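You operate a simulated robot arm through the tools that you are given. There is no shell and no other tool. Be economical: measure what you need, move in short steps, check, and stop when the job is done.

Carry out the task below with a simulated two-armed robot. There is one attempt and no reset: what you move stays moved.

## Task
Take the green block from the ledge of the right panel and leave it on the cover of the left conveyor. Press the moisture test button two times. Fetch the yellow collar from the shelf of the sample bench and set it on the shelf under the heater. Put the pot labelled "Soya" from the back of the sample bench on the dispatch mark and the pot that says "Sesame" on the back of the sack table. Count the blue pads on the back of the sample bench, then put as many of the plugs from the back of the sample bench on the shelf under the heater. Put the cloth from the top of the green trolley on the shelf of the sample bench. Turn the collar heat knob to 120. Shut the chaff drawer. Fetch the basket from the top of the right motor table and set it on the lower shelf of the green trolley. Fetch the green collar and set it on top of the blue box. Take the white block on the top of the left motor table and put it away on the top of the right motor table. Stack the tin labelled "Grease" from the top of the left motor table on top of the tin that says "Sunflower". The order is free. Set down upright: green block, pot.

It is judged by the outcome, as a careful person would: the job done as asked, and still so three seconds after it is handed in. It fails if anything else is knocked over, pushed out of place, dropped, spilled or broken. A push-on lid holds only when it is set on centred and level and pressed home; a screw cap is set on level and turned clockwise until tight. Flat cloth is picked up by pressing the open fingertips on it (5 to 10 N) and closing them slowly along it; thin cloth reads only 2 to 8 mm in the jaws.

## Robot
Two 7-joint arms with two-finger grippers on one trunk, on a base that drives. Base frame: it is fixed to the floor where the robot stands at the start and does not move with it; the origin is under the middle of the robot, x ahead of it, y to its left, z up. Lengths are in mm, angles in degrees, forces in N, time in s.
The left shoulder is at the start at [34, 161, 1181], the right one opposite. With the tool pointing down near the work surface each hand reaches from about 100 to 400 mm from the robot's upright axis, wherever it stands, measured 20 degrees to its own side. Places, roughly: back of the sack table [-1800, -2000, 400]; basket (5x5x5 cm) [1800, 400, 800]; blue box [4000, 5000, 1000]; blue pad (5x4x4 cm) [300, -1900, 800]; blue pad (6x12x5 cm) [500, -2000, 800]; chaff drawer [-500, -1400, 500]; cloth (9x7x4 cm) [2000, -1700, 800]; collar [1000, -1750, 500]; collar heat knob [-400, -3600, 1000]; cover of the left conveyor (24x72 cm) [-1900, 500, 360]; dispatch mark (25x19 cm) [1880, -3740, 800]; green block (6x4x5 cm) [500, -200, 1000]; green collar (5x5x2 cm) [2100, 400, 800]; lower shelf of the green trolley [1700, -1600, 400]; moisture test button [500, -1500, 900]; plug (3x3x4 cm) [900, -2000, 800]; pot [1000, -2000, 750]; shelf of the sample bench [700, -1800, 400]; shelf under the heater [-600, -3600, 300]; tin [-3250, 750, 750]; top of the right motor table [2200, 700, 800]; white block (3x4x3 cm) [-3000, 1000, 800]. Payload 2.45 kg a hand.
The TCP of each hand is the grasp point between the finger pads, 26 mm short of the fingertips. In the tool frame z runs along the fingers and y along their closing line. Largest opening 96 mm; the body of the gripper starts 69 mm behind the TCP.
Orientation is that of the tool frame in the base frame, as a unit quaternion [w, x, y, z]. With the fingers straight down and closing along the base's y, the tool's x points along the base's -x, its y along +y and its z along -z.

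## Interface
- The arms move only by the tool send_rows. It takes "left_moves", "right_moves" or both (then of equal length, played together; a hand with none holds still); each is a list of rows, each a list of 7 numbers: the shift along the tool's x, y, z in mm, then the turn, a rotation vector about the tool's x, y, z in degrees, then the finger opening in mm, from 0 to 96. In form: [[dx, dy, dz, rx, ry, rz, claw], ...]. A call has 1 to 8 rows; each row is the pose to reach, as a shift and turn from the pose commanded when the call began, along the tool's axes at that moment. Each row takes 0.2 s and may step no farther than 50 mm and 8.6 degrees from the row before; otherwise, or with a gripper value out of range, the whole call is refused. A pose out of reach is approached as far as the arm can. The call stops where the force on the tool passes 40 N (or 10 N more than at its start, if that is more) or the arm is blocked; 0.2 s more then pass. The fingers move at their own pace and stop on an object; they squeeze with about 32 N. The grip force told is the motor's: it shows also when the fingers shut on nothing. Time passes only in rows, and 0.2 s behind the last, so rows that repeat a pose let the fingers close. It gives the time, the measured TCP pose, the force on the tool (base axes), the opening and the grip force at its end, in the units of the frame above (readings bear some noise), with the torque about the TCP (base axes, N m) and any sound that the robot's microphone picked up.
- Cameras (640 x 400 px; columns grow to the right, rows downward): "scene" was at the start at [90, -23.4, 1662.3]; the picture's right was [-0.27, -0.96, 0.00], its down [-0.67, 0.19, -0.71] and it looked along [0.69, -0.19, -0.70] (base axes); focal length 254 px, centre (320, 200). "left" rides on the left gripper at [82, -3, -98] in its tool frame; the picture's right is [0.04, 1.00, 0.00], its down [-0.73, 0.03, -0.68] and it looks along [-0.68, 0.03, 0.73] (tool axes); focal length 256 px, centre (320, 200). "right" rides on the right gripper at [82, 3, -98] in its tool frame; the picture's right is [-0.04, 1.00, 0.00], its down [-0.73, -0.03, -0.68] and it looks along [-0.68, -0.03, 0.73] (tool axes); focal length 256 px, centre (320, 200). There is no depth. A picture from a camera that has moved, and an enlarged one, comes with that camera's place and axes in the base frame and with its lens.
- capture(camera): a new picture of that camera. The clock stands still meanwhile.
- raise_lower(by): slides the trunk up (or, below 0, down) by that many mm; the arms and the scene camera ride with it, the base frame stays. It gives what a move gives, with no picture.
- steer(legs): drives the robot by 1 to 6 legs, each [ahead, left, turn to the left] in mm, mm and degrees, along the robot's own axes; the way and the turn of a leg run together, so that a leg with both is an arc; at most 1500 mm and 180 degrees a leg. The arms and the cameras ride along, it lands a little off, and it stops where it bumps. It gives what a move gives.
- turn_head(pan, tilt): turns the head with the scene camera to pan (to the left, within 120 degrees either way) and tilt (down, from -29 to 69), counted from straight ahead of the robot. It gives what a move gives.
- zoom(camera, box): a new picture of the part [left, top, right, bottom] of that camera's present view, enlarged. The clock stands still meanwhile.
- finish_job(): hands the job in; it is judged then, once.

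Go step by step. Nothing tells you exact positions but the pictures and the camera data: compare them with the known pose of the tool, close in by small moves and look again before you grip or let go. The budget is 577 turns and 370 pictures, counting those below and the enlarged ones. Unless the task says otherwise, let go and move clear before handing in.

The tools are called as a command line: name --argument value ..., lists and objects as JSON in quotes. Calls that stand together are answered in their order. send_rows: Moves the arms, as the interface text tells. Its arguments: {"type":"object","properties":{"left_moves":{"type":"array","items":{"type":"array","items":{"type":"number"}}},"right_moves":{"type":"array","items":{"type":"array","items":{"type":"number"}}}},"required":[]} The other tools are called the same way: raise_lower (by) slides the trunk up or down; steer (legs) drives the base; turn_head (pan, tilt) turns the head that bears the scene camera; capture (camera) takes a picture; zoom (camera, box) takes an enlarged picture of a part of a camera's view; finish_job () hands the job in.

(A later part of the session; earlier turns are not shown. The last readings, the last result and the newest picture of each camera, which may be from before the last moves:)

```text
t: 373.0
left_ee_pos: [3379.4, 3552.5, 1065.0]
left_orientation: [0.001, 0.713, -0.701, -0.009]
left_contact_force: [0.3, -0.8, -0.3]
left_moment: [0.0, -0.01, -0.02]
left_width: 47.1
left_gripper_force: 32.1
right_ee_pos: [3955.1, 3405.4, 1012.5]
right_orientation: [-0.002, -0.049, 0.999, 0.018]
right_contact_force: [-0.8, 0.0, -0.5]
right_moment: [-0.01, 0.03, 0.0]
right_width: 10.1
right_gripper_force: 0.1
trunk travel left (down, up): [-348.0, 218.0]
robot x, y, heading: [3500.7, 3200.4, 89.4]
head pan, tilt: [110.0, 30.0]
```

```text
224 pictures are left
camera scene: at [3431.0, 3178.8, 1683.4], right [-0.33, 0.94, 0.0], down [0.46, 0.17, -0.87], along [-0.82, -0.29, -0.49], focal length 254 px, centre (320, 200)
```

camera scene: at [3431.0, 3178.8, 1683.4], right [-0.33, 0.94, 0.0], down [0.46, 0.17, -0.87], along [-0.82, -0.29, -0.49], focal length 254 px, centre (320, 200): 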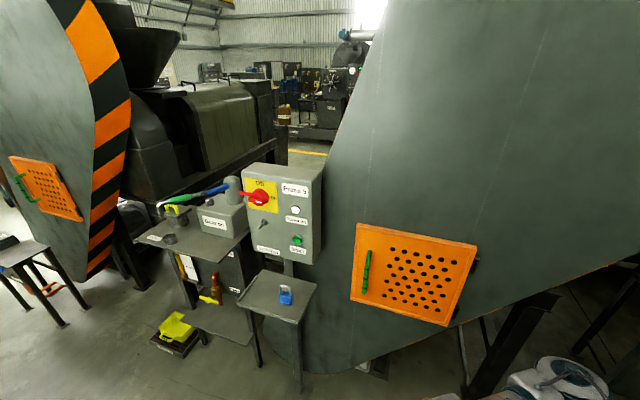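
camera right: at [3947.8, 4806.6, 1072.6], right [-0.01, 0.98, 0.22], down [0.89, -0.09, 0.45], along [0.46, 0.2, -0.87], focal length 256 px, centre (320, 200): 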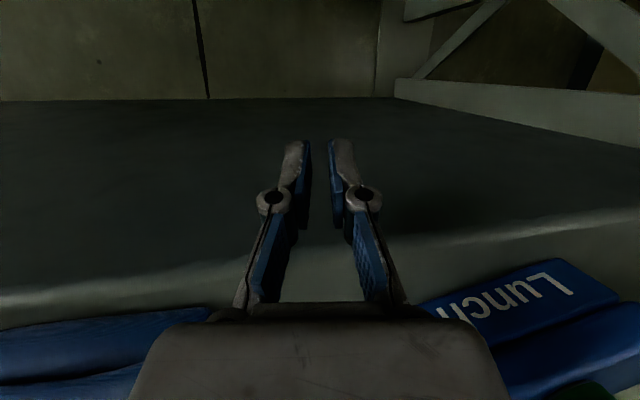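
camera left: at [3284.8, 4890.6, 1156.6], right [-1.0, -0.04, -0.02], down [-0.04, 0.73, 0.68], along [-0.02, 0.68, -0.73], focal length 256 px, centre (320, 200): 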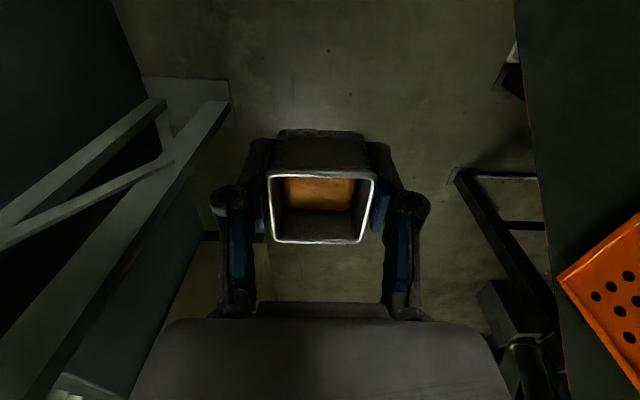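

The way is clear; I'll continue back to the main floor.

steer --legs '[[-1400, 0, 0], [-1400, 0, 0], [-700, 0, 0]]'

turn_head --pan 120 --tilt 25

capture --camera "scene"

```text
t: 389.9
left_ee_pos: [3468.9, 75.5, 1067.7]
left_orientation: [0.018, 0.721, -0.692, -0.023]
left_contact_force: [2.8, -0.5, -0.1]
left_moment: [0.01, 0.21, -0.01]
left_width: 47.1
left_gripper_force: 32.0
right_ee_pos: [4046.4, -57.3, 989.5]
right_orientation: [-0.025, -0.063, 0.998, 0.016]
right_contact_force: [1.1, -1.9, 0.0]
right_moment: [0.15, 0.1, 0.0]
right_width: 9.9
right_gripper_force: 0.0
trunk travel left (down, up): [-348.0, 218.0]
robot x, y, heading: [3548.9, -279.9, 91.2]
head pan, tilt: [110.0, 30.0]
```

```text
t: 390.6
left_ee_pos: [3453.9, 73.6, 1067.4]
left_orientation: [0.008, 0.721, -0.692, -0.017]
left_contact_force: [1.4, 0.3, -0.5]
left_moment: [0.08, 0.07, -0.01]
left_width: 46.9
left_gripper_force: 32.3
right_ee_pos: [4032.7, -60.4, 1001.6]
right_orientation: [-0.014, -0.063, 0.998, 0.016]
right_contact_force: [-0.4, -1.4, 0.3]
right_moment: [0.08, -0.02, 0.03]
right_width: 9.9
right_gripper_force: 0.1
trunk travel left (down, up): [-348.0, 218.0]
robot x, y, heading: [3554.1, -279.1, 91.3]
head pan, tilt: [120.0, 25.0]
```

```text
223 pictures are left
camera scene: at [3486.2, -311.7, 1691.0], right [-0.52, 0.86, 0.0], down [0.36, 0.21, -0.91], along [-0.78, -0.47, -0.42], focal length 254 px, centre (320, 200)
```

scene: 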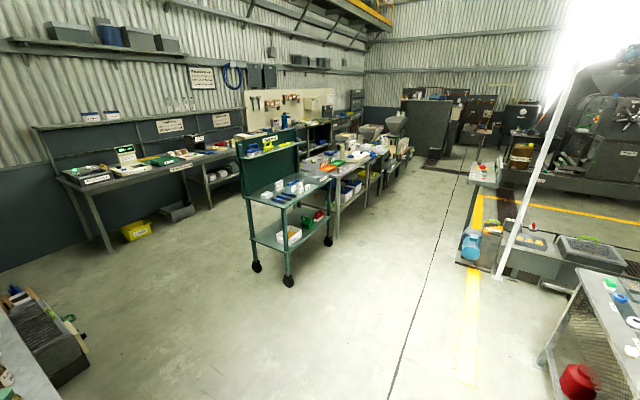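

I can see the trolley: x 1264–2060, y -1920 to -1540, open at the front. I'll drive in front of it and turn to face it.

steer --legs '[[0, 1400, -1], [-200, 350, 0], [0, 0, 90], [0, 0, 90]]'

turn_head --pan 0 --tilt 45

capture --camera "scene"

```text
t: 407.2
left_ee_pos: [1970.0, -818.3, 1062.6]
left_orientation: [0.0, 0.707, 0.707, -0.009]
left_contact_force: [1.8, -0.8, -1.1]
left_moment: [0.02, 0.11, 0.01]
left_width: 47.2
left_gripper_force: 31.5
right_ee_pos: [1394.7, -658.9, 1024.0]
right_orientation: [0.018, 0.999, 0.04, -0.012]
right_contact_force: [0.1, -1.6, -1.7]
right_moment: [0.14, 0.02, -0.01]
right_width: 9.9
right_gripper_force: 0.0
trunk travel left (down, up): [-348.0, 218.0]
robot x, y, heading: [1834.0, -465.4, -91.6]
head pan, tilt: [120.0, 25.0]
```

```text
t: 409.2
left_ee_pos: [1961.3, -818.3, 1062.6]
left_orientation: [0.004, 0.707, 0.707, -0.004]
left_contact_force: [0.5, -0.7, -0.9]
left_moment: [0.06, 0.06, 0.02]
left_width: 47.4
left_gripper_force: 32.2
right_ee_pos: [1385.2, -659.0, 1019.4]
right_orientation: [0.018, 0.999, 0.041, -0.005]
right_contact_force: [-0.4, -0.3, 0.2]
right_moment: [0.06, -0.01, 0.0]
right_width: 10.0
right_gripper_force: 0.2
trunk travel left (down, up): [-348.0, 218.0]
robot x, y, heading: [1832.2, -466.3, -91.4]
head pan, tilt: [0.0, 45.0]
```

```text
222 pictures are left
camera scene: at [1867.6, -560.5, 1658.9], right [-1.0, 0.03, 0.02], down [0.0, 0.71, -0.7], along [-0.04, -0.7, -0.71], focal length 254 px, centre (320, 200)
```

scene: 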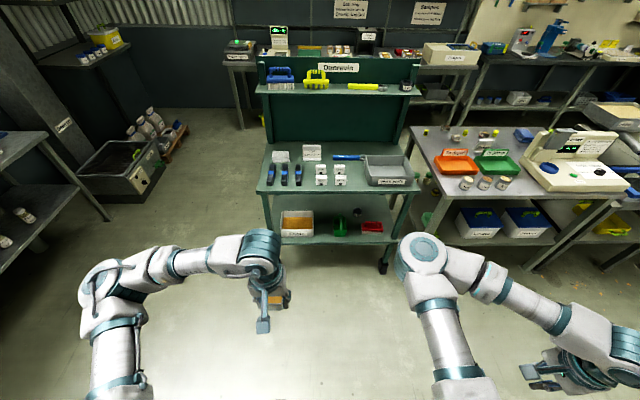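

I'll zoom in on the trolley.

zoom --camera "scene" --box '[240, 130, 432, 250]'

```text
3.33 times, centred on (336, 190) of scene
camera zoom: at [1867.6, -560.5, 1658.9], right [-1.0, 0.03, 0.02], down [0.0, 0.71, -0.7], along [-0.04, -0.7, -0.71], focal length 847 px, centre (267, 233)
```

zoom: 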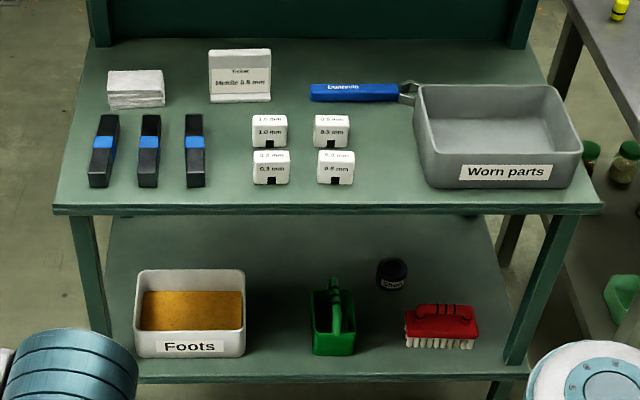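

The lower shelf has a free slot at about x=1720–1845, between the "Foots" tray and the green scoop. I'll approach at an angle so that the left forearm enters under the top shelf cleanly. First I'll raise the right hand, then drive.

send_rows --right_moves '[[0, 0, -40, 0, 0, 0, 10], [0, 0, -80, 0, 0, 0, 10], [0, 0, -120, 0, 0, 0, 10], [0, 0, -160, 0, 0, 0, 10], [0, 0, -200, 0, 0, 0, 10], [0, 0, -240, 0, 0, 0, 10]]'

steer --legs '[[0, 0, 16.4], [0, -467, 0], [405, 0, 0]]'

capture --camera "scene"

```text
t: 410.6
left_ee_pos: [1947.8, -816.2, 1066.5]
left_orientation: [0.009, 0.708, 0.707, 0.0]
left_contact_force: [1.1, -0.4, -1.2]
left_moment: [-0.02, 0.03, 0.03]
left_width: 47.3
left_gripper_force: 31.8
right_ee_pos: [1373.3, -647.1, 1254.9]
right_orientation: [0.02, 0.999, 0.039, -0.001]
right_contact_force: [0.8, -0.7, 0.7]
right_moment: [0.02, -0.02, -0.01]
right_width: 10.0
right_gripper_force: 0.1
trunk travel left (down, up): [-348.0, 218.0]
robot x, y, heading: [1830.8, -465.2, -91.8]
head pan, tilt: [0.0, 45.0]
```

```text
t: 416.4
left_ee_pos: [1704.5, -1282.9, 1063.4]
left_orientation: [0.007, 0.6, 0.8, -0.002]
left_contact_force: [0.4, 0.2, -1.0]
left_moment: [0.06, 0.06, -0.01]
left_width: 47.3
left_gripper_force: 32.0
right_ee_pos: [1104.8, -1281.5, 1256.3]
right_orientation: [0.02, 0.983, 0.182, -0.001]
right_contact_force: [0.3, -0.1, 0.1]
right_moment: [0.05, -0.02, -0.01]
right_width: 9.8
right_gripper_force: 0.0
trunk travel left (down, up): [-348.0, 218.0]
robot x, y, heading: [1484.7, -976.6, -75.6]
head pan, tilt: [0.0, 45.0]
```

```text
220 pictures are left
camera scene: at [1552.6, -1058.4, 1658.1], right [-0.97, -0.25, 0.03], down [-0.2, 0.68, -0.7], along [0.16, -0.69, -0.71], focal length 254 px, centre (320, 200)
```

scene: 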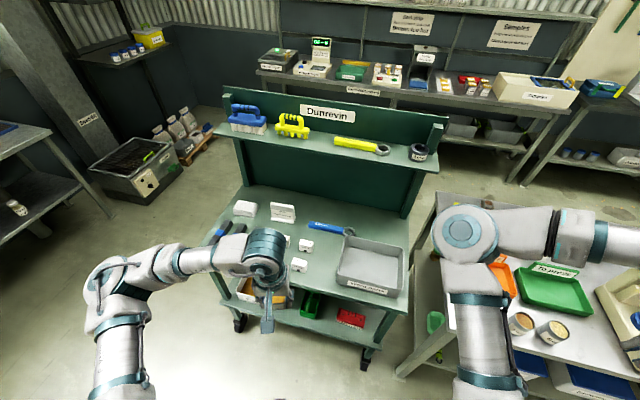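

Now I'll lower the trunk fully, with the hand still in front of the trolley, and look.

raise_lower --by -345

turn_head --pan 10 --tilt 60

capture --camera "scene"

capture --camera "left"

```text
t: 419.8
left_ee_pos: [1676.9, -1284.2, 724.1]
left_orientation: [0.017, 0.599, 0.801, 0.007]
left_contact_force: [0.8, 0.4, 0.0]
left_moment: [0.03, 0.0, -0.01]
left_width: 47.1
left_gripper_force: 32.1
right_ee_pos: [1072.7, -1284.7, 900.1]
right_orientation: [0.021, 0.983, 0.182, 0.012]
right_contact_force: [-0.3, -0.2, -0.4]
right_moment: [0.03, -0.01, 0.01]
right_width: 10.0
right_gripper_force: 0.0
trunk travel left (down, up): [-3.0, 563.0]
robot x, y, heading: [1487.3, -973.2, -75.5]
head pan, tilt: [0.0, 45.0]
```

```text
t: 420.6
left_ee_pos: [1675.6, -1285.3, 723.3]
left_orientation: [0.016, 0.599, 0.801, 0.007]
left_contact_force: [0.3, 0.2, -1.1]
left_moment: [0.01, -0.04, -0.02]
left_width: 47.1
left_gripper_force: 32.2
right_ee_pos: [1072.0, -1285.6, 901.3]
right_orientation: [0.02, 0.983, 0.183, 0.012]
right_contact_force: [-0.7, 0.5, -0.5]
right_moment: [0.02, -0.04, 0.04]
right_width: 9.6
right_gripper_force: 0.1
trunk travel left (down, up): [-3.0, 563.0]
robot x, y, heading: [1488.1, -974.8, -75.5]
head pan, tilt: [10.0, 60.0]
```

```text
219 pictures are left
camera scene: at [1609.6, -1363.0, 1233.4], right [-0.91, -0.42, 0.01], down [-0.37, 0.79, -0.49], along [0.2, -0.45, -0.87], focal length 254 px, centre (320, 200)
```

scene: 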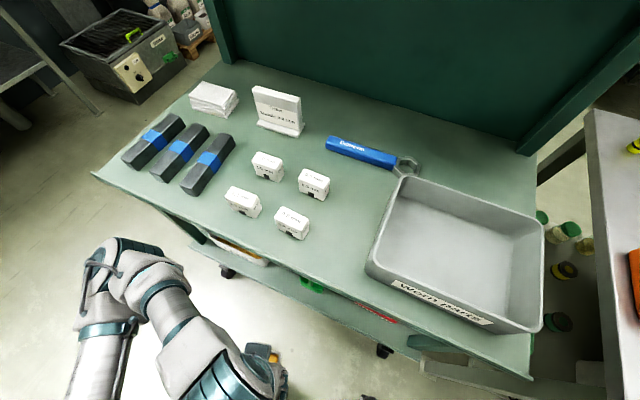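

```text
218 pictures are left
camera left: at [1647.2, -1206.1, 821.4], right [0.95, 0.32, 0.03], down [0.21, -0.69, 0.69], along [0.24, -0.65, -0.72], focal length 256 px, centre (320, 200)
```

left: 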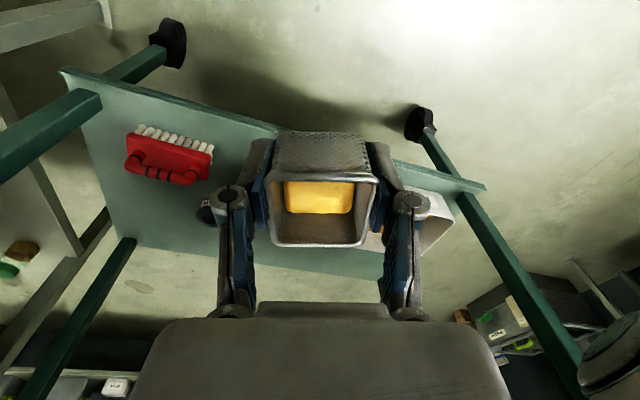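

Going under with a vertical hand would jam the elbow against the trolley top. Better: set the basket on the free spot of the trolley top at [1655, -1500], then regrip it with the hand tilted so I can reach in from the front. Raising the trunk again.

raise_lower --by 345

steer --legs '[[160, 0, -14.5]]'

send_rows --left_moves '[[0, 0, 25, 0, 0, 0, 30], [0, 0, 50, 0, 0, 0, 30], [0, 0, 75, 0, 0, 0, 30], [0, 0, 100, 0, 0, 0, 30], [0, 0, 100, 0, 0, 0, 30]]'

capture --camera "left"

```text
t: 424.0
left_ee_pos: [1669.4, -1288.4, 1069.4]
left_orientation: [0.017, 0.6, 0.8, 0.008]
left_contact_force: [-0.6, -0.2, -0.4]
left_moment: [0.01, -0.02, 0.02]
left_width: 47.1
left_gripper_force: 32.0
right_ee_pos: [1066.9, -1286.7, 1245.4]
right_orientation: [0.019, 0.983, 0.181, 0.015]
right_contact_force: [0.7, 0.2, 0.1]
right_moment: [-0.03, -0.01, 0.0]
right_width: 10.2
right_gripper_force: 0.1
trunk travel left (down, up): [-348.0, 218.0]
robot x, y, heading: [1485.5, -973.1, -75.7]
head pan, tilt: [10.0, 60.0]
```

```text
t: 425.4
left_ee_pos: [1625.1, -1478.8, 1067.9]
left_orientation: [0.015, 0.697, 0.717, 0.001]
left_contact_force: [0.8, -0.3, -2.1]
left_moment: [0.02, 0.0, 0.04]
left_width: 47.2
left_gripper_force: 31.6
right_ee_pos: [1041.2, -1324.5, 1250.3]
right_orientation: [0.023, 0.998, 0.055, 0.005]
right_contact_force: [-0.8, -1.2, 0.4]
right_moment: [0.01, 0.03, 0.02]
right_width: 10.1
right_gripper_force: 0.0
trunk travel left (down, up): [-348.0, 218.0]
robot x, y, heading: [1508.8, -1133.9, -90.2]
head pan, tilt: [10.0, 60.0]
```

```text
t: 426.6
left_ee_pos: [1630.6, -1479.2, 967.1]
left_orientation: [0.014, 0.696, 0.718, 0.001]
left_contact_force: [0.6, -0.2, -0.2]
left_moment: [0.05, 0.04, -0.02]
left_width: 47.2
left_gripper_force: 31.9
right_ee_pos: [1045.8, -1324.5, 1250.7]
right_orientation: [0.024, 0.998, 0.055, 0.003]
right_contact_force: [-0.1, -0.7, -0.2]
right_moment: [0.02, -0.01, 0.0]
right_width: 9.8
right_gripper_force: 0.1
trunk travel left (down, up): [-348.0, 218.0]
robot x, y, heading: [1508.6, -1135.1, -90.3]
head pan, tilt: [10.0, 60.0]
```

```text
217 pictures are left
camera left: at [1624.2, -1394.4, 1065.6], right [1.0, 0.07, 0.02], down [0.04, -0.72, 0.69], along [0.06, -0.69, -0.72], focal length 256 px, centre (320, 200)
```

left: 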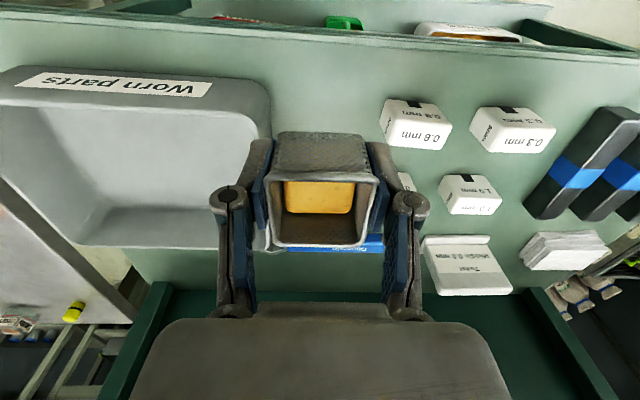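

The spot below, between the parts tray and the small blocks, is free; I need a 12 mm shift in x. Lowering.

send_rows --left_moves '[[0, 6, 20, 0, 0, 0, 30], [0, 12, 45, 0, 0, 0, 30], [0, 12, 70, 0, 0, 0, 30], [0, 12, 95, 0, 0, 0, 30], [0, 12, 110, 0, 0, 0, 30], [0, 12, 118, 0, 0, 0, 30], [0, 12, 118, 0, 0, 0, 30]]'

capture --camera "left"

```text
t: 427.9
left_ee_pos: [1630.5, -1480.4, 859.4]
left_orientation: [0.024, 0.696, 0.717, 0.007]
left_contact_force: [-1.6, 0.7, 0.2]
left_moment: [-0.06, -0.11, 0.03]
left_width: 47.4
left_gripper_force: 31.5
right_ee_pos: [1025.3, -1321.9, 1246.0]
right_orientation: [0.024, 0.998, 0.055, 0.011]
right_contact_force: [0.3, -0.4, -0.4]
right_moment: [0.04, 0.03, 0.0]
right_width: 9.7
right_gripper_force: 0.1
trunk travel left (down, up): [-348.0, 218.0]
robot x, y, heading: [1499.7, -1130.5, -90.2]
head pan, tilt: [10.0, 60.0]
stopped in row 6 (left hand): the force on the tool passed its limit at 51 N (the readings are from after the stop); the commanded pose is now the measured one
```

```text
216 pictures are left
camera left: at [1622.9, -1395.4, 957.7], right [1.0, 0.07, 0.04], down [0.02, -0.72, 0.7], along [0.08, -0.69, -0.72], focal length 256 px, centre (320, 200)
```

left: 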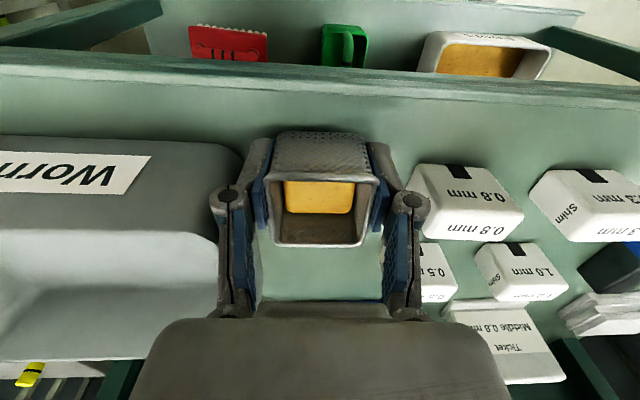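

Something was touched at z=859, maybe the tray's rim with the finger. I'll rise a bit, shift right and try again.

send_rows --left_moves '[[0, 0, -15, 0, 0, 0, 30], [0, 8, -15, 0, 0, 0, 30], [0, 14, -15, 0, 0, 0, 30], [0, 14, -15, 0, 0, 0, 30]]'

send_rows --left_moves '[[0, 0, 5, 0, 0, 0, 30], [0, 0, 10, 0, 0, 0, 30], [0, 0, 15, 0, 0, 0, 30], [0, 0, 20, 0, 0, 0, 30], [0, 0, 24, 0, 0, 0, 30]]'

capture --camera "left"

```text
t: 428.9
left_ee_pos: [1650.8, -1479.3, 874.4]
left_orientation: [0.023, 0.696, 0.718, 0.005]
left_contact_force: [-0.3, -0.3, -1.2]
left_moment: [0.01, -0.01, 0.02]
left_width: 47.1
left_gripper_force: 32.0
right_ee_pos: [1030.8, -1322.2, 1248.1]
right_orientation: [0.024, 0.998, 0.054, 0.008]
right_contact_force: [0.4, -0.8, 0.9]
right_moment: [0.02, 0.04, 0.03]
right_width: 9.9
right_gripper_force: 0.0
trunk travel left (down, up): [-348.0, 218.0]
robot x, y, heading: [1505.3, -1130.5, -90.4]
head pan, tilt: [10.0, 60.0]
```

```text
t: 430.1
left_ee_pos: [1652.5, -1479.4, 850.7]
left_orientation: [0.022, 0.695, 0.718, 0.006]
left_contact_force: [0.0, -0.8, 0.0]
left_moment: [-0.01, -0.02, -0.03]
left_width: 47.3
left_gripper_force: 32.2
right_ee_pos: [1030.7, -1321.7, 1249.4]
right_orientation: [0.023, 0.998, 0.054, 0.008]
right_contact_force: [0.2, -0.4, -0.6]
right_moment: [-0.03, 0.01, 0.02]
right_width: 9.9
right_gripper_force: 0.1
trunk travel left (down, up): [-348.0, 218.0]
robot x, y, heading: [1505.1, -1130.6, -90.1]
head pan, tilt: [10.0, 60.0]
```

```text
215 pictures are left
camera left: at [1643.5, -1394.6, 948.6], right [1.0, 0.07, 0.04], down [0.03, -0.72, 0.7], along [0.08, -0.69, -0.72], focal length 256 px, centre (320, 200)
```

left: 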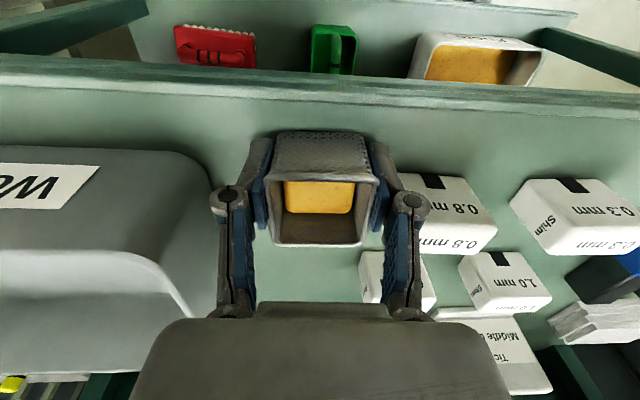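

Clear of the tray now. Continuing down to the surface.

send_rows --left_moves '[[0, -1, 5, 0, 0, 0, 30], [0, -2, 10, 0, 0, 0, 30], [0, -2, 14, 0, 0, 0, 30], [0, -2, 18, 0, 0, 0, 30], [0, -2, 22, 0, 0, 0, 30], [0, -2, 26, 0, 0, 0, 30]]'

capture --camera "left"

```text
t: 430.7
left_ee_pos: [1646.9, -1480.9, 847.9]
left_orientation: [0.023, 0.696, 0.718, 0.001]
left_contact_force: [1.5, 6.4, 17.3]
left_moment: [0.43, 0.37, -0.19]
left_width: 47.7
left_gripper_force: 31.8
right_ee_pos: [1029.5, -1319.1, 1248.9]
right_orientation: [0.024, 0.998, 0.054, 0.009]
right_contact_force: [-0.2, -1.4, 0.3]
right_moment: [0.0, -0.02, 0.03]
right_width: 10.1
right_gripper_force: 0.2
trunk travel left (down, up): [-348.0, 218.0]
robot x, y, heading: [1502.7, -1135.1, -90.1]
head pan, tilt: [10.0, 60.0]
stopped in row 3 (left hand): the force on the tool passed its limit at 46 N (the readings are from after the stop); the commanded pose is now the measured one
```

```text
214 pictures are left
camera left: at [1639.7, -1394.0, 944.0], right [1.0, 0.07, 0.03], down [0.03, -0.71, 0.7], along [0.07, -0.7, -0.71], focal length 256 px, centre (320, 200)
```

left: 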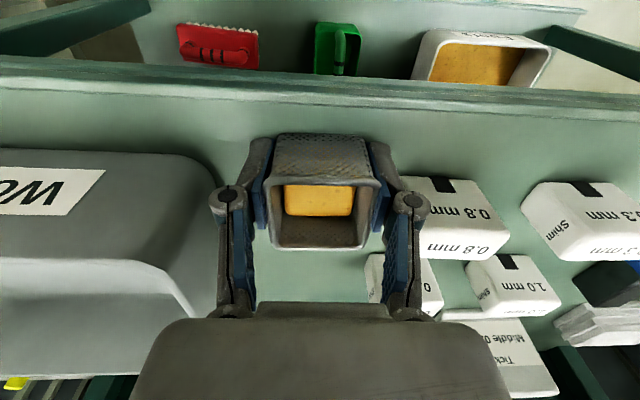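

The basket stands on the trolley top. I'll open slightly and tilt the hand about the grasp point so the fingers point forward.

send_rows --left_moves '[[0, 0, -1, 0, 0, 0, 55], [0, 0, -2, 0, 0, 0, 60], [0, 0, -2, 0, -7, 0, 60], [0, 0, -2, 0, -14, 0, 60], [0, 0, -2, 0, -21, 0, 60], [0, 0, -2, 0, -28, 0, 60], [0, 0, -2, 0, -35, 0, 60], [0, 0, -2, 0, -35, 0, 60]]'

capture --camera "left"

capture --camera "scene"

```text
t: 432.5
left_ee_pos: [1649.1, -1480.3, 848.0]
left_orientation: [0.239, 0.664, 0.677, -0.207]
left_contact_force: [-0.4, -0.3, 0.3]
left_moment: [0.01, 0.02, 0.0]
left_width: 60.0
left_gripper_force: 0.1
right_ee_pos: [1028.2, -1320.0, 1247.6]
right_orientation: [0.025, 0.998, 0.054, 0.009]
right_contact_force: [0.3, 0.5, 0.4]
right_moment: [0.0, -0.03, -0.01]
right_width: 10.0
right_gripper_force: 0.0
trunk travel left (down, up): [-348.0, 218.0]
robot x, y, heading: [1504.8, -1130.5, -90.0]
head pan, tilt: [10.0, 60.0]
```

```text
213 pictures are left
camera left: at [1640.4, -1354.9, 879.1], right [1.0, 0.07, 0.01], down [0.0, -0.18, 0.98], along [0.07, -0.98, -0.18], focal length 256 px, centre (320, 200)
```

left: 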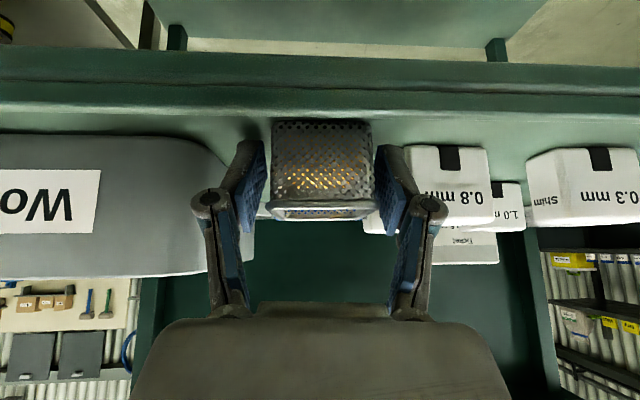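

```text
212 pictures are left
camera scene: at [1513.9, -1210.9, 1640.1], right [-0.99, -0.17, 0.0], down [-0.15, 0.86, -0.5], along [0.08, -0.49, -0.87], focal length 254 px, centre (320, 200)
```

scene: 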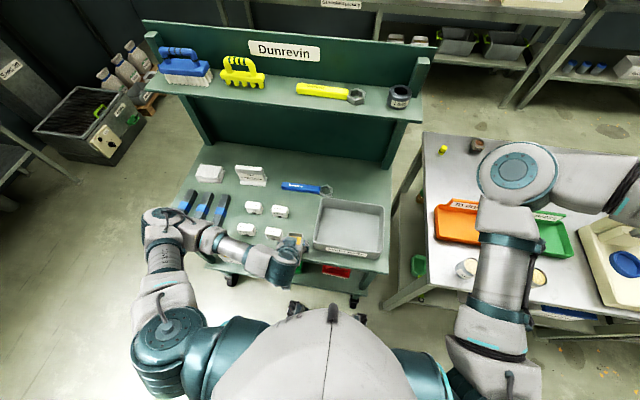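

The tilt works. I'll tilt a bit more, to about 50°, and close on the basket.

send_rows --left_moves '[[0, 0, 0, 0, -7, 0, 60], [0, 0, 0, 0, -13, 0, 60], [0, 0, 0, 0, -13, 0, 60], [0, 0, 0, 0, -13, 0, 45], [0, 0, 0, 0, -13, 0, 35], [0, 0, 0, 0, -13, 0, 30], [0, 0, 0, 0, -13, 0, 30]]'

capture --camera "left"

```text
t: 434.1
left_ee_pos: [1644.8, -1480.6, 849.8]
left_orientation: [0.317, 0.636, 0.647, -0.279]
left_contact_force: [2.9, -0.5, 13.0]
left_moment: [-0.15, 0.18, 0.12]
left_width: 47.3
left_gripper_force: 31.6
right_ee_pos: [1026.8, -1318.7, 1245.6]
right_orientation: [0.026, 0.998, 0.054, 0.009]
right_contact_force: [0.5, 0.8, -0.3]
right_moment: [0.02, -0.01, -0.01]
right_width: 9.8
right_gripper_force: 0.0
trunk travel left (down, up): [-348.0, 218.0]
robot x, y, heading: [1506.0, -1132.5, -90.1]
head pan, tilt: [10.0, 60.0]
```

```text
211 pictures are left
camera left: at [1637.2, -1351.7, 852.7], right [1.0, 0.06, 0.01], down [-0.01, 0.05, 1.0], along [0.06, -1.0, 0.05], focal length 256 px, centre (320, 200)
```

left: 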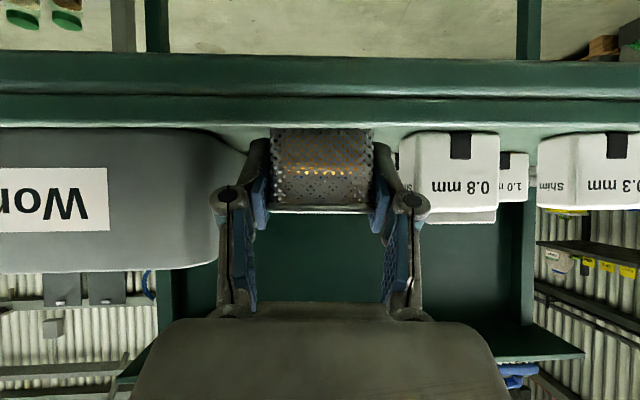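

Gripped. I'll lift it straight up, back off, shift left, and lower the trunk.

send_rows --left_moves '[[-8, 0, -6, 0, 0, 0, 30], [-20, 1, -17, 0, 0, 0, 30], [-38, 2, -32, 0, 0, 0, 30], [-61, 3, -52, 0, 0, 0, 30], [-61, 3, -52, 0, 0, 0, 30]]'

steer --legs '[[-260, 0, 0], [0, 137, 0]]'

raise_lower --by -345

capture --camera "left"

capture --camera "scene"

```text
t: 435.3
left_ee_pos: [1628.9, -1511.9, 906.3]
left_orientation: [0.315, 0.637, 0.646, -0.28]
left_contact_force: [0.5, 0.0, -1.3]
left_moment: [-0.04, -0.04, 0.03]
left_width: 47.4
left_gripper_force: 31.5
left hand out of reach, approached as far as the arm can: row 2, 3, 4, 5
right_ee_pos: [1027.9, -1320.0, 1247.3]
right_orientation: [0.025, 0.998, 0.054, 0.01]
right_contact_force: [-0.3, 0.1, -0.1]
right_moment: [0.0, 0.02, 0.0]
right_width: 10.2
right_gripper_force: 0.0
trunk travel left (down, up): [-348.0, 218.0]
robot x, y, heading: [1503.8, -1134.1, -90.4]
head pan, tilt: [10.0, 60.0]
```

```text
t: 438.1
left_ee_pos: [1724.6, -1249.4, 910.2]
left_orientation: [0.327, 0.639, 0.642, -0.27]
left_contact_force: [-3.4, -0.4, 0.4]
left_moment: [0.03, -0.13, 0.17]
left_width: 47.2
left_gripper_force: 32.3
right_ee_pos: [1112.6, -1061.5, 1229.3]
right_orientation: [0.025, 0.998, 0.055, 0.028]
right_contact_force: [-1.3, 1.3, -0.5]
right_moment: [-0.21, -0.07, 0.0]
right_width: 10.2
right_gripper_force: 0.1
trunk travel left (down, up): [-348.0, 218.0]
robot x, y, heading: [1636.7, -871.1, -90.2]
head pan, tilt: [10.0, 60.0]
```

```text
t: 441.4
left_ee_pos: [1753.5, -1161.8, 414.7]
left_orientation: [0.137, 0.696, 0.698, -0.099]
left_contact_force: [0.7, 0.0, -1.0]
left_moment: [-0.02, 0.0, 0.01]
left_width: 47.1
left_gripper_force: 31.9
right_ee_pos: [1150.9, -1055.8, 899.8]
right_orientation: [0.025, 0.998, 0.056, 0.012]
right_contact_force: [0.3, 0.5, 0.0]
right_moment: [0.01, 0.05, -0.02]
right_width: 9.7
right_gripper_force: 0.1
trunk travel left (down, up): [-3.0, 563.0]
robot x, y, heading: [1629.9, -875.9, -89.9]
head pan, tilt: [10.0, 60.0]
```

```text
210 pictures are left
camera left: at [1745.6, -1050.9, 481.9], right [1.0, 0.05, 0.04], down [-0.01, -0.47, 0.88], along [0.06, -0.88, -0.47], focal length 256 px, centre (320, 200)
```

left: 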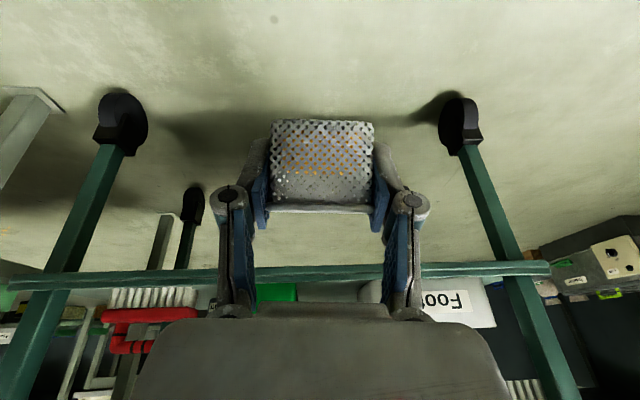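

```text
209 pictures are left
camera scene: at [1618.8, -1276.8, 1234.2], right [-0.98, -0.17, -0.02], down [-0.14, 0.86, -0.5], along [0.1, -0.49, -0.87], focal length 254 px, centre (320, 200)
```

scene: 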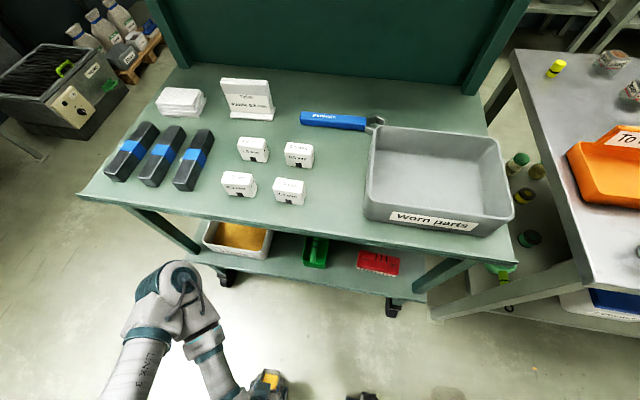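

The arm changed its tilt while the trunk moved. I'll restore the tilt first (about -31°) and look again.

send_rows --left_moves '[[0, 0, -15, 0, -6, 0, 30], [0, 0, -30, 0, -12, 0, 30], [0, 0, -45, 0, -18, 0, 30], [0, 0, -60, 0, -24, 0, 30], [0, 0, -70, 0, -31, 0, 30], [0, 0, -70, 0, -31, 0, 30]]'

capture --camera "left"

```text
t: 442.9
left_ee_pos: [1701.7, -1189.5, 486.5]
left_orientation: [0.318, 0.645, 0.637, -0.28]
left_contact_force: [0.6, 0.6, -0.3]
left_moment: [0.01, 0.03, 0.07]
left_width: 47.2
left_gripper_force: 31.8
left hand out of reach, approached as far as the arm can: row 1, 2, 3, 4, 5, 6
right_ee_pos: [1150.1, -1055.9, 901.8]
right_orientation: [0.025, 0.998, 0.055, 0.013]
right_contact_force: [-0.5, -0.2, -1.4]
right_moment: [0.0, -0.03, -0.02]
right_width: 9.9
right_gripper_force: 0.0
trunk travel left (down, up): [-3.0, 563.0]
robot x, y, heading: [1627.9, -870.1, -89.8]
head pan, tilt: [10.0, 60.0]
```

```text
208 pictures are left
camera left: at [1697.4, -1060.4, 488.1], right [1.0, 0.04, 0.02], down [-0.03, 0.05, 1.0], along [0.04, -1.0, 0.05], focal length 256 px, centre (320, 200)
```

left: 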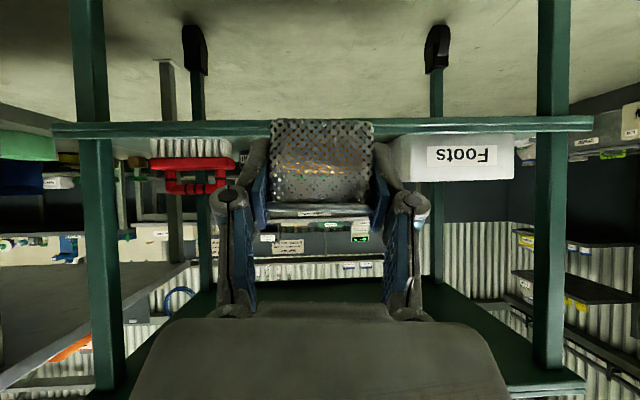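

turn_head --pan 30 --tilt 69

capture --camera "scene"

```text
t: 443.7
left_ee_pos: [1703.8, -1189.2, 486.0]
left_orientation: [0.316, 0.644, 0.638, -0.28]
left_contact_force: [-0.5, 0.1, -1.3]
left_moment: [0.03, 0.0, 0.01]
left_width: 47.3
left_gripper_force: 31.7
right_ee_pos: [1153.9, -1057.6, 901.6]
right_orientation: [0.025, 0.998, 0.056, 0.01]
right_contact_force: [0.1, -0.5, -0.1]
right_moment: [0.02, 0.01, -0.03]
right_width: 9.9
right_gripper_force: 0.2
trunk travel left (down, up): [-3.0, 563.0]
robot x, y, heading: [1628.6, -871.8, -90.2]
head pan, tilt: [30.0, 68.8]
```

```text
207 pictures are left
camera scene: at [1648.8, -1259.9, 1224.8], right [-0.87, -0.5, -0.01], down [-0.46, 0.81, -0.36], along [0.19, -0.31, -0.93], focal length 254 px, centre (320, 200)
```

scene: 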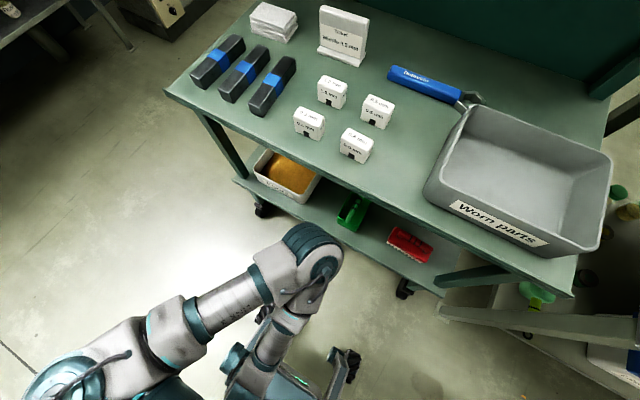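

The elbow has swung in front of the hand, which would hit the trolley. I'll reach further forward and outward to bring it back to the elbow-out posture.

send_rows --left_moves '[[-12, 12, 15, 0, 0, 0, 30], [-24, 24, 30, 0, 0, 0, 30], [-36, 36, 45, 0, 0, 0, 30], [-48, 48, 60, 0, 0, 0, 30], [-60, 60, 75, 0, 0, 0, 30], [-69, 70, 87, 0, 0, 0, 30], [-69, 70, 87, 0, 0, 0, 30]]'

capture --camera "scene"

```text
t: 445.3
left_ee_pos: [1766.1, -1301.5, 494.4]
left_orientation: [0.317, 0.643, 0.638, -0.281]
left_contact_force: [-0.2, -0.6, -0.9]
left_moment: [-0.01, 0.04, 0.01]
left_width: 47.3
left_gripper_force: 32.0
left hand out of reach, approached as far as the arm can: row 1, 2, 3, 4, 5, 6, 7
right_ee_pos: [1158.2, -1057.5, 903.7]
right_orientation: [0.024, 0.998, 0.056, 0.008]
right_contact_force: [0.3, -0.2, -0.2]
right_moment: [0.0, -0.03, 0.05]
right_width: 9.7
right_gripper_force: 0.1
trunk travel left (down, up): [-3.0, 563.0]
robot x, y, heading: [1631.3, -871.7, -89.9]
head pan, tilt: [30.0, 68.8]
```

```text
206 pictures are left
camera scene: at [1656.4, -1260.3, 1224.5], right [-0.87, -0.5, 0.0], down [-0.47, 0.81, -0.36], along [0.18, -0.31, -0.93], focal length 254 px, centre (320, 200)
```

scene: 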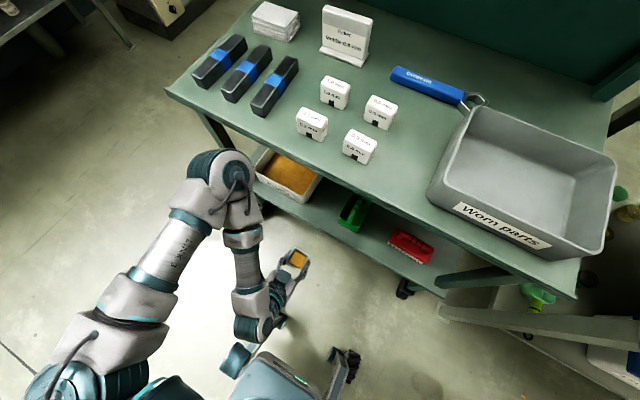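

The elbow is still ahead of the hand. A higher shoulder, with the arm hanging down in front of the trolley, should keep the forearm outside. I'll raise the trunk and lower the hand instead.

raise_lower --by 170

send_rows --left_moves '[[8, 0, 7, 0, 0, 0, 30], [31, 0, 26, 0, 0, 0, 30], [54, 0, 45, 0, 0, 0, 30], [77, 0, 64, 0, 0, 0, 30], [100, 0, 84, 0, 0, 0, 30], [115, 0, 97, 0, 0, 0, 30], [115, 0, 97, 0, 0, 0, 30]]'

capture --camera "scene"

```text
t: 447.2
left_ee_pos: [1764.8, -1302.8, 663.2]
left_orientation: [0.316, 0.643, 0.638, -0.282]
left_contact_force: [-0.1, -0.3, -1.4]
left_moment: [0.05, -0.01, -0.02]
left_width: 47.1
left_gripper_force: 31.7
right_ee_pos: [1158.2, -1057.8, 1073.1]
right_orientation: [0.025, 0.998, 0.056, 0.009]
right_contact_force: [-0.6, 0.4, -0.6]
right_moment: [0.0, 0.01, -0.03]
right_width: 10.1
right_gripper_force: 0.1
trunk travel left (down, up): [-173.0, 393.0]
robot x, y, heading: [1632.5, -873.5, -89.7]
head pan, tilt: [30.0, 68.8]
```

```text
t: 448.8
left_ee_pos: [1716.5, -1317.9, 547.3]
left_orientation: [0.32, 0.641, 0.644, -0.27]
left_contact_force: [1.0, 0.1, -0.8]
left_moment: [0.0, -0.01, 0.0]
left_width: 47.0
left_gripper_force: 31.6
left hand out of reach, approached as far as the arm can: row 2, 3, 4, 5, 6, 7
right_ee_pos: [1157.8, -1057.6, 1074.7]
right_orientation: [0.026, 0.998, 0.055, 0.009]
right_contact_force: [0.0, -0.5, 0.4]
right_moment: [0.03, 0.04, 0.0]
right_width: 10.0
right_gripper_force: 0.1
trunk travel left (down, up): [-173.0, 393.0]
robot x, y, heading: [1632.4, -870.5, -90.0]
head pan, tilt: [30.0, 68.8]
```

```text
205 pictures are left
camera scene: at [1655.8, -1053.5, 1448.2], right [-0.87, -0.5, 0.0], down [-0.47, 0.81, -0.36], along [0.18, -0.31, -0.93], focal length 254 px, centre (320, 200)
```

scene: 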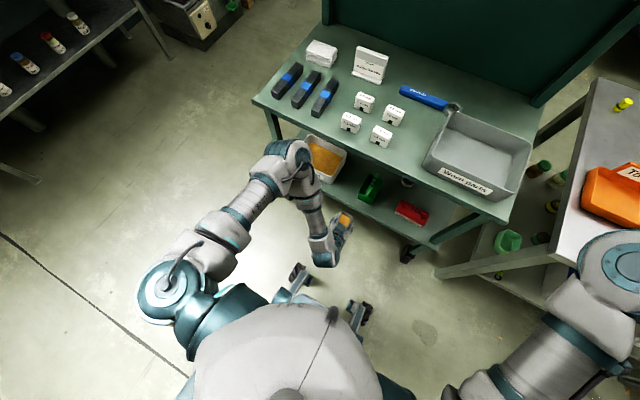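

Better. I'll stand further back and stretch the arm forward so that the elbow lags behind.

steer --legs '[[-170, 60, 0]]'

send_rows --left_moves '[[-8, 0, 24, 0, 0, 0, 30], [-16, 0, 48, 0, 0, 0, 30], [-24, 0, 72, 0, 0, 0, 30], [-32, 0, 96, 0, 0, 0, 30], [-40, 0, 120, 0, 0, 0, 30], [-46, 0, 145, 0, 0, 0, 30], [-51, 0, 170, 0, 0, 0, 30], [-51, 0, 170, 0, 0, 0, 30]]'

capture --camera "scene"

```text
t: 450.3
left_ee_pos: [1775.8, -1148.5, 547.5]
left_orientation: [0.32, 0.64, 0.644, -0.269]
left_contact_force: [0.6, 0.8, -1.2]
left_moment: [0.01, -0.03, 0.01]
left_width: 47.1
left_gripper_force: 31.5
right_ee_pos: [1216.4, -889.8, 1073.8]
right_orientation: [0.025, 0.998, 0.057, 0.009]
right_contact_force: [0.8, -0.2, 0.1]
right_moment: [0.0, 0.01, -0.03]
right_width: 9.8
right_gripper_force: 0.1
trunk travel left (down, up): [-173.0, 393.0]
robot x, y, heading: [1690.4, -701.1, -89.9]
head pan, tilt: [30.0, 68.8]
```

```text
t: 452.1
left_ee_pos: [1786.1, -1310.0, 477.1]
left_orientation: [0.32, 0.64, 0.644, -0.271]
left_contact_force: [-0.2, 0.0, -0.9]
left_moment: [-0.01, 0.0, -0.04]
left_width: 47.2
left_gripper_force: 32.2
right_ee_pos: [1219.1, -885.0, 1077.3]
right_orientation: [0.028, 0.998, 0.056, 0.008]
right_contact_force: [0.0, 0.6, 1.1]
right_moment: [-0.01, -0.01, 0.03]
right_width: 10.0
right_gripper_force: 0.1
trunk travel left (down, up): [-173.0, 393.0]
robot x, y, heading: [1689.8, -704.4, -89.8]
head pan, tilt: [30.0, 68.8]
```

```text
204 pictures are left
camera scene: at [1714.5, -885.1, 1448.2], right [-0.86, -0.5, 0.0], down [-0.47, 0.81, -0.36], along [0.18, -0.31, -0.93], focal length 254 px, centre (320, 200)
```

scene: 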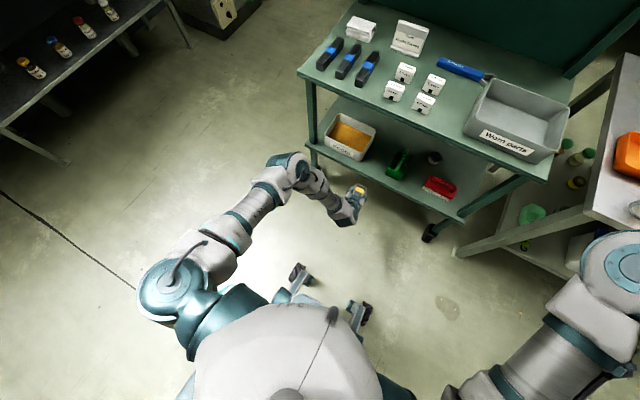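

That's the right posture: hand ahead, elbow behind. Now I'll drive forward to bring the basket over the shelf.

steer --legs '[[120, 0, 0]]'

capture --camera "left"

capture --camera "scene"

```text
t: 453.3
left_ee_pos: [1788.0, -1427.8, 477.2]
left_orientation: [0.321, 0.64, 0.644, -0.271]
left_contact_force: [0.7, 0.0, -0.4]
left_moment: [-0.01, -0.01, -0.02]
left_width: 47.2
left_gripper_force: 32.2
right_ee_pos: [1219.9, -1005.3, 1075.8]
right_orientation: [0.026, 0.998, 0.057, 0.007]
right_contact_force: [0.9, -0.9, -0.3]
right_moment: [0.03, 0.02, 0.02]
right_width: 10.1
right_gripper_force: 0.1
trunk travel left (down, up): [-173.0, 393.0]
robot x, y, heading: [1694.3, -821.2, -89.9]
head pan, tilt: [30.0, 68.8]
```

```text
203 pictures are left
camera left: at [1780.5, -1300.0, 480.0], right [1.0, 0.06, 0.03], down [-0.03, 0.04, 1.0], along [0.06, -1.0, 0.04], focal length 256 px, centre (320, 200)
```

left: 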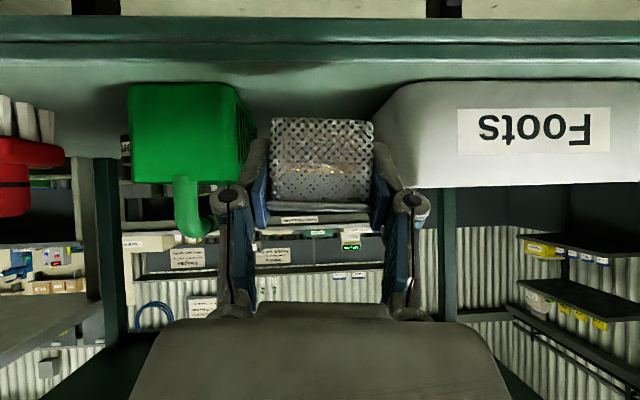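

```text
202 pictures are left
camera scene: at [1715.6, -1004.9, 1448.1], right [-0.86, -0.5, 0.0], down [-0.47, 0.81, -0.36], along [0.18, -0.31, -0.93], focal length 254 px, centre (320, 200)
```

scene: 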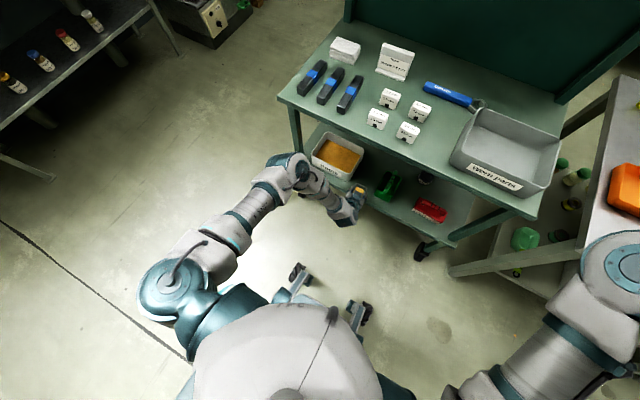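

The slot between the scoop and the "Foots" tray is centred at x≈1798. I'll shift 10 mm and go in.

steer --legs '[[70, 11, 0]]'

capture --camera "left"

```text
t: 454.4
left_ee_pos: [1794.3, -1497.5, 480.3]
left_orientation: [0.322, 0.641, 0.642, -0.271]
left_contact_force: [-0.3, 0.3, -0.9]
left_moment: [-0.01, -0.01, 0.02]
left_width: 47.1
left_gripper_force: 31.9
right_ee_pos: [1223.9, -1071.3, 1074.4]
right_orientation: [0.028, 0.998, 0.055, 0.009]
right_contact_force: [-1.2, -0.1, -1.0]
right_moment: [0.05, -0.04, 0.02]
right_width: 10.3
right_gripper_force: 0.0
trunk travel left (down, up): [-173.0, 393.0]
robot x, y, heading: [1698.6, -895.1, -89.9]
head pan, tilt: [30.0, 68.8]
```

```text
201 pictures are left
camera left: at [1786.7, -1368.6, 481.7], right [1.0, 0.06, 0.03], down [-0.04, 0.04, 1.0], along [0.06, -1.0, 0.04], focal length 256 px, centre (320, 200)
```

left: 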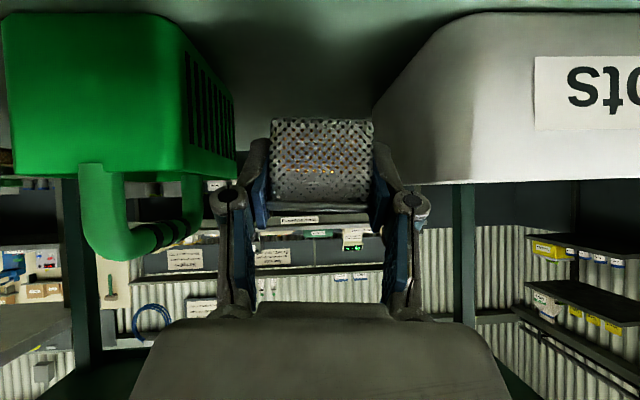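

Nicely between them. Lowering to the shelf.

send_rows --left_moves '[[8, 0, 6.5, 0, 0, 0, 30], [16, 0, 13, 0, 0, 0, 30], [24, 0, 20, 0, 0, 0, 30], [29, 0, 24.5, 0, 0, 0, 30], [33, 0, 28, 0, 0, 0, 30], [37, 0, 31, 0, 0, 0, 30], [40, 0, 34, 0, 0, 0, 30], [43, 0, 36.5, 0, 0, 0, 30]]'

capture --camera "left"

```text
t: 456.1
left_ee_pos: [1789.2, -1503.3, 431.7]
left_orientation: [0.326, 0.637, 0.644, -0.27]
left_contact_force: [1.5, 0.8, 16.8]
left_moment: [-0.18, 0.35, 0.0]
left_width: 47.0
left_gripper_force: 32.1
left hand out of reach, approached as far as the arm can: row 3, 4, 5, 6, 7, 8
right_ee_pos: [1227.6, -1062.8, 1077.3]
right_orientation: [0.032, 0.998, 0.055, 0.008]
right_contact_force: [-0.3, 0.5, 0.8]
right_moment: [0.03, -0.01, 0.01]
right_width: 9.9
right_gripper_force: 0.1
trunk travel left (down, up): [-173.0, 393.0]
robot x, y, heading: [1703.6, -890.2, -90.2]
head pan, tilt: [30.0, 68.8]
```

```text
200 pictures are left
camera left: at [1782.1, -1374.1, 433.6], right [1.0, 0.07, 0.04], down [-0.04, 0.05, 1.0], along [0.07, -1.0, 0.05], focal length 256 px, centre (320, 200)
```

left: 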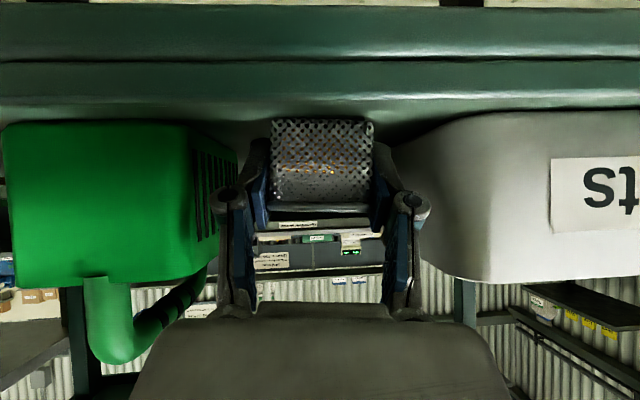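

It's standing on the shelf. I'll open, retract along the fingers and back away.

send_rows --left_moves '[[0, 0, 0, 0, 0, 0, 50], [0, 0, 0, 0, 0, 0, 58], [0, 0, 0, 0, 0, 0, 62], [0, 0, -15, 0, 0, 0, 62], [0, 0, -35, 0, 0, 0, 62], [0, 0, -60, 0, 0, 0, 62]]'

steer --legs '[[-150, 0, 0]]'

capture --camera "left"

```text
t: 457.6
left_ee_pos: [1781.2, -1457.4, 470.1]
left_orientation: [0.323, 0.639, 0.644, -0.27]
left_contact_force: [0.4, 0.5, -0.5]
left_moment: [0.0, 0.0, -0.02]
left_width: 62.2
left_gripper_force: 0.1
left hand out of reach, approached as far as the arm can: row 4, 5, 6
right_ee_pos: [1227.6, -1065.3, 1078.3]
right_orientation: [0.031, 0.998, 0.056, 0.007]
right_contact_force: [0.6, -0.1, 0.7]
right_moment: [0.0, -0.01, 0.03]
right_width: 10.0
right_gripper_force: 0.1
trunk travel left (down, up): [-173.0, 393.0]
robot x, y, heading: [1701.9, -889.6, -90.0]
head pan, tilt: [30.0, 68.8]
```

```text
t: 458.9
left_ee_pos: [1781.3, -1304.8, 470.3]
left_orientation: [0.323, 0.638, 0.645, -0.269]
left_contact_force: [-0.2, 0.5, 0.3]
left_moment: [0.02, 0.02, 0.01]
left_width: 61.9
left_gripper_force: 0.0
right_ee_pos: [1229.6, -914.2, 1077.4]
right_orientation: [0.031, 0.998, 0.055, 0.007]
right_contact_force: [-0.4, -0.6, -0.2]
right_moment: [0.0, -0.01, 0.03]
right_width: 9.8
right_gripper_force: 0.0
trunk travel left (down, up): [-173.0, 393.0]
robot x, y, heading: [1704.3, -740.9, -89.8]
head pan, tilt: [30.0, 68.8]
```

```text
199 pictures are left
camera left: at [1774.2, -1176.7, 472.9], right [1.0, 0.07, 0.04], down [-0.04, 0.04, 1.0], along [0.06, -1.0, 0.04], focal length 256 px, centre (320, 200)
```

left: 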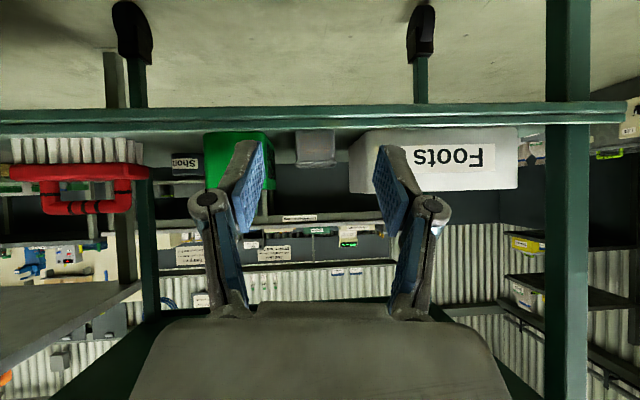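

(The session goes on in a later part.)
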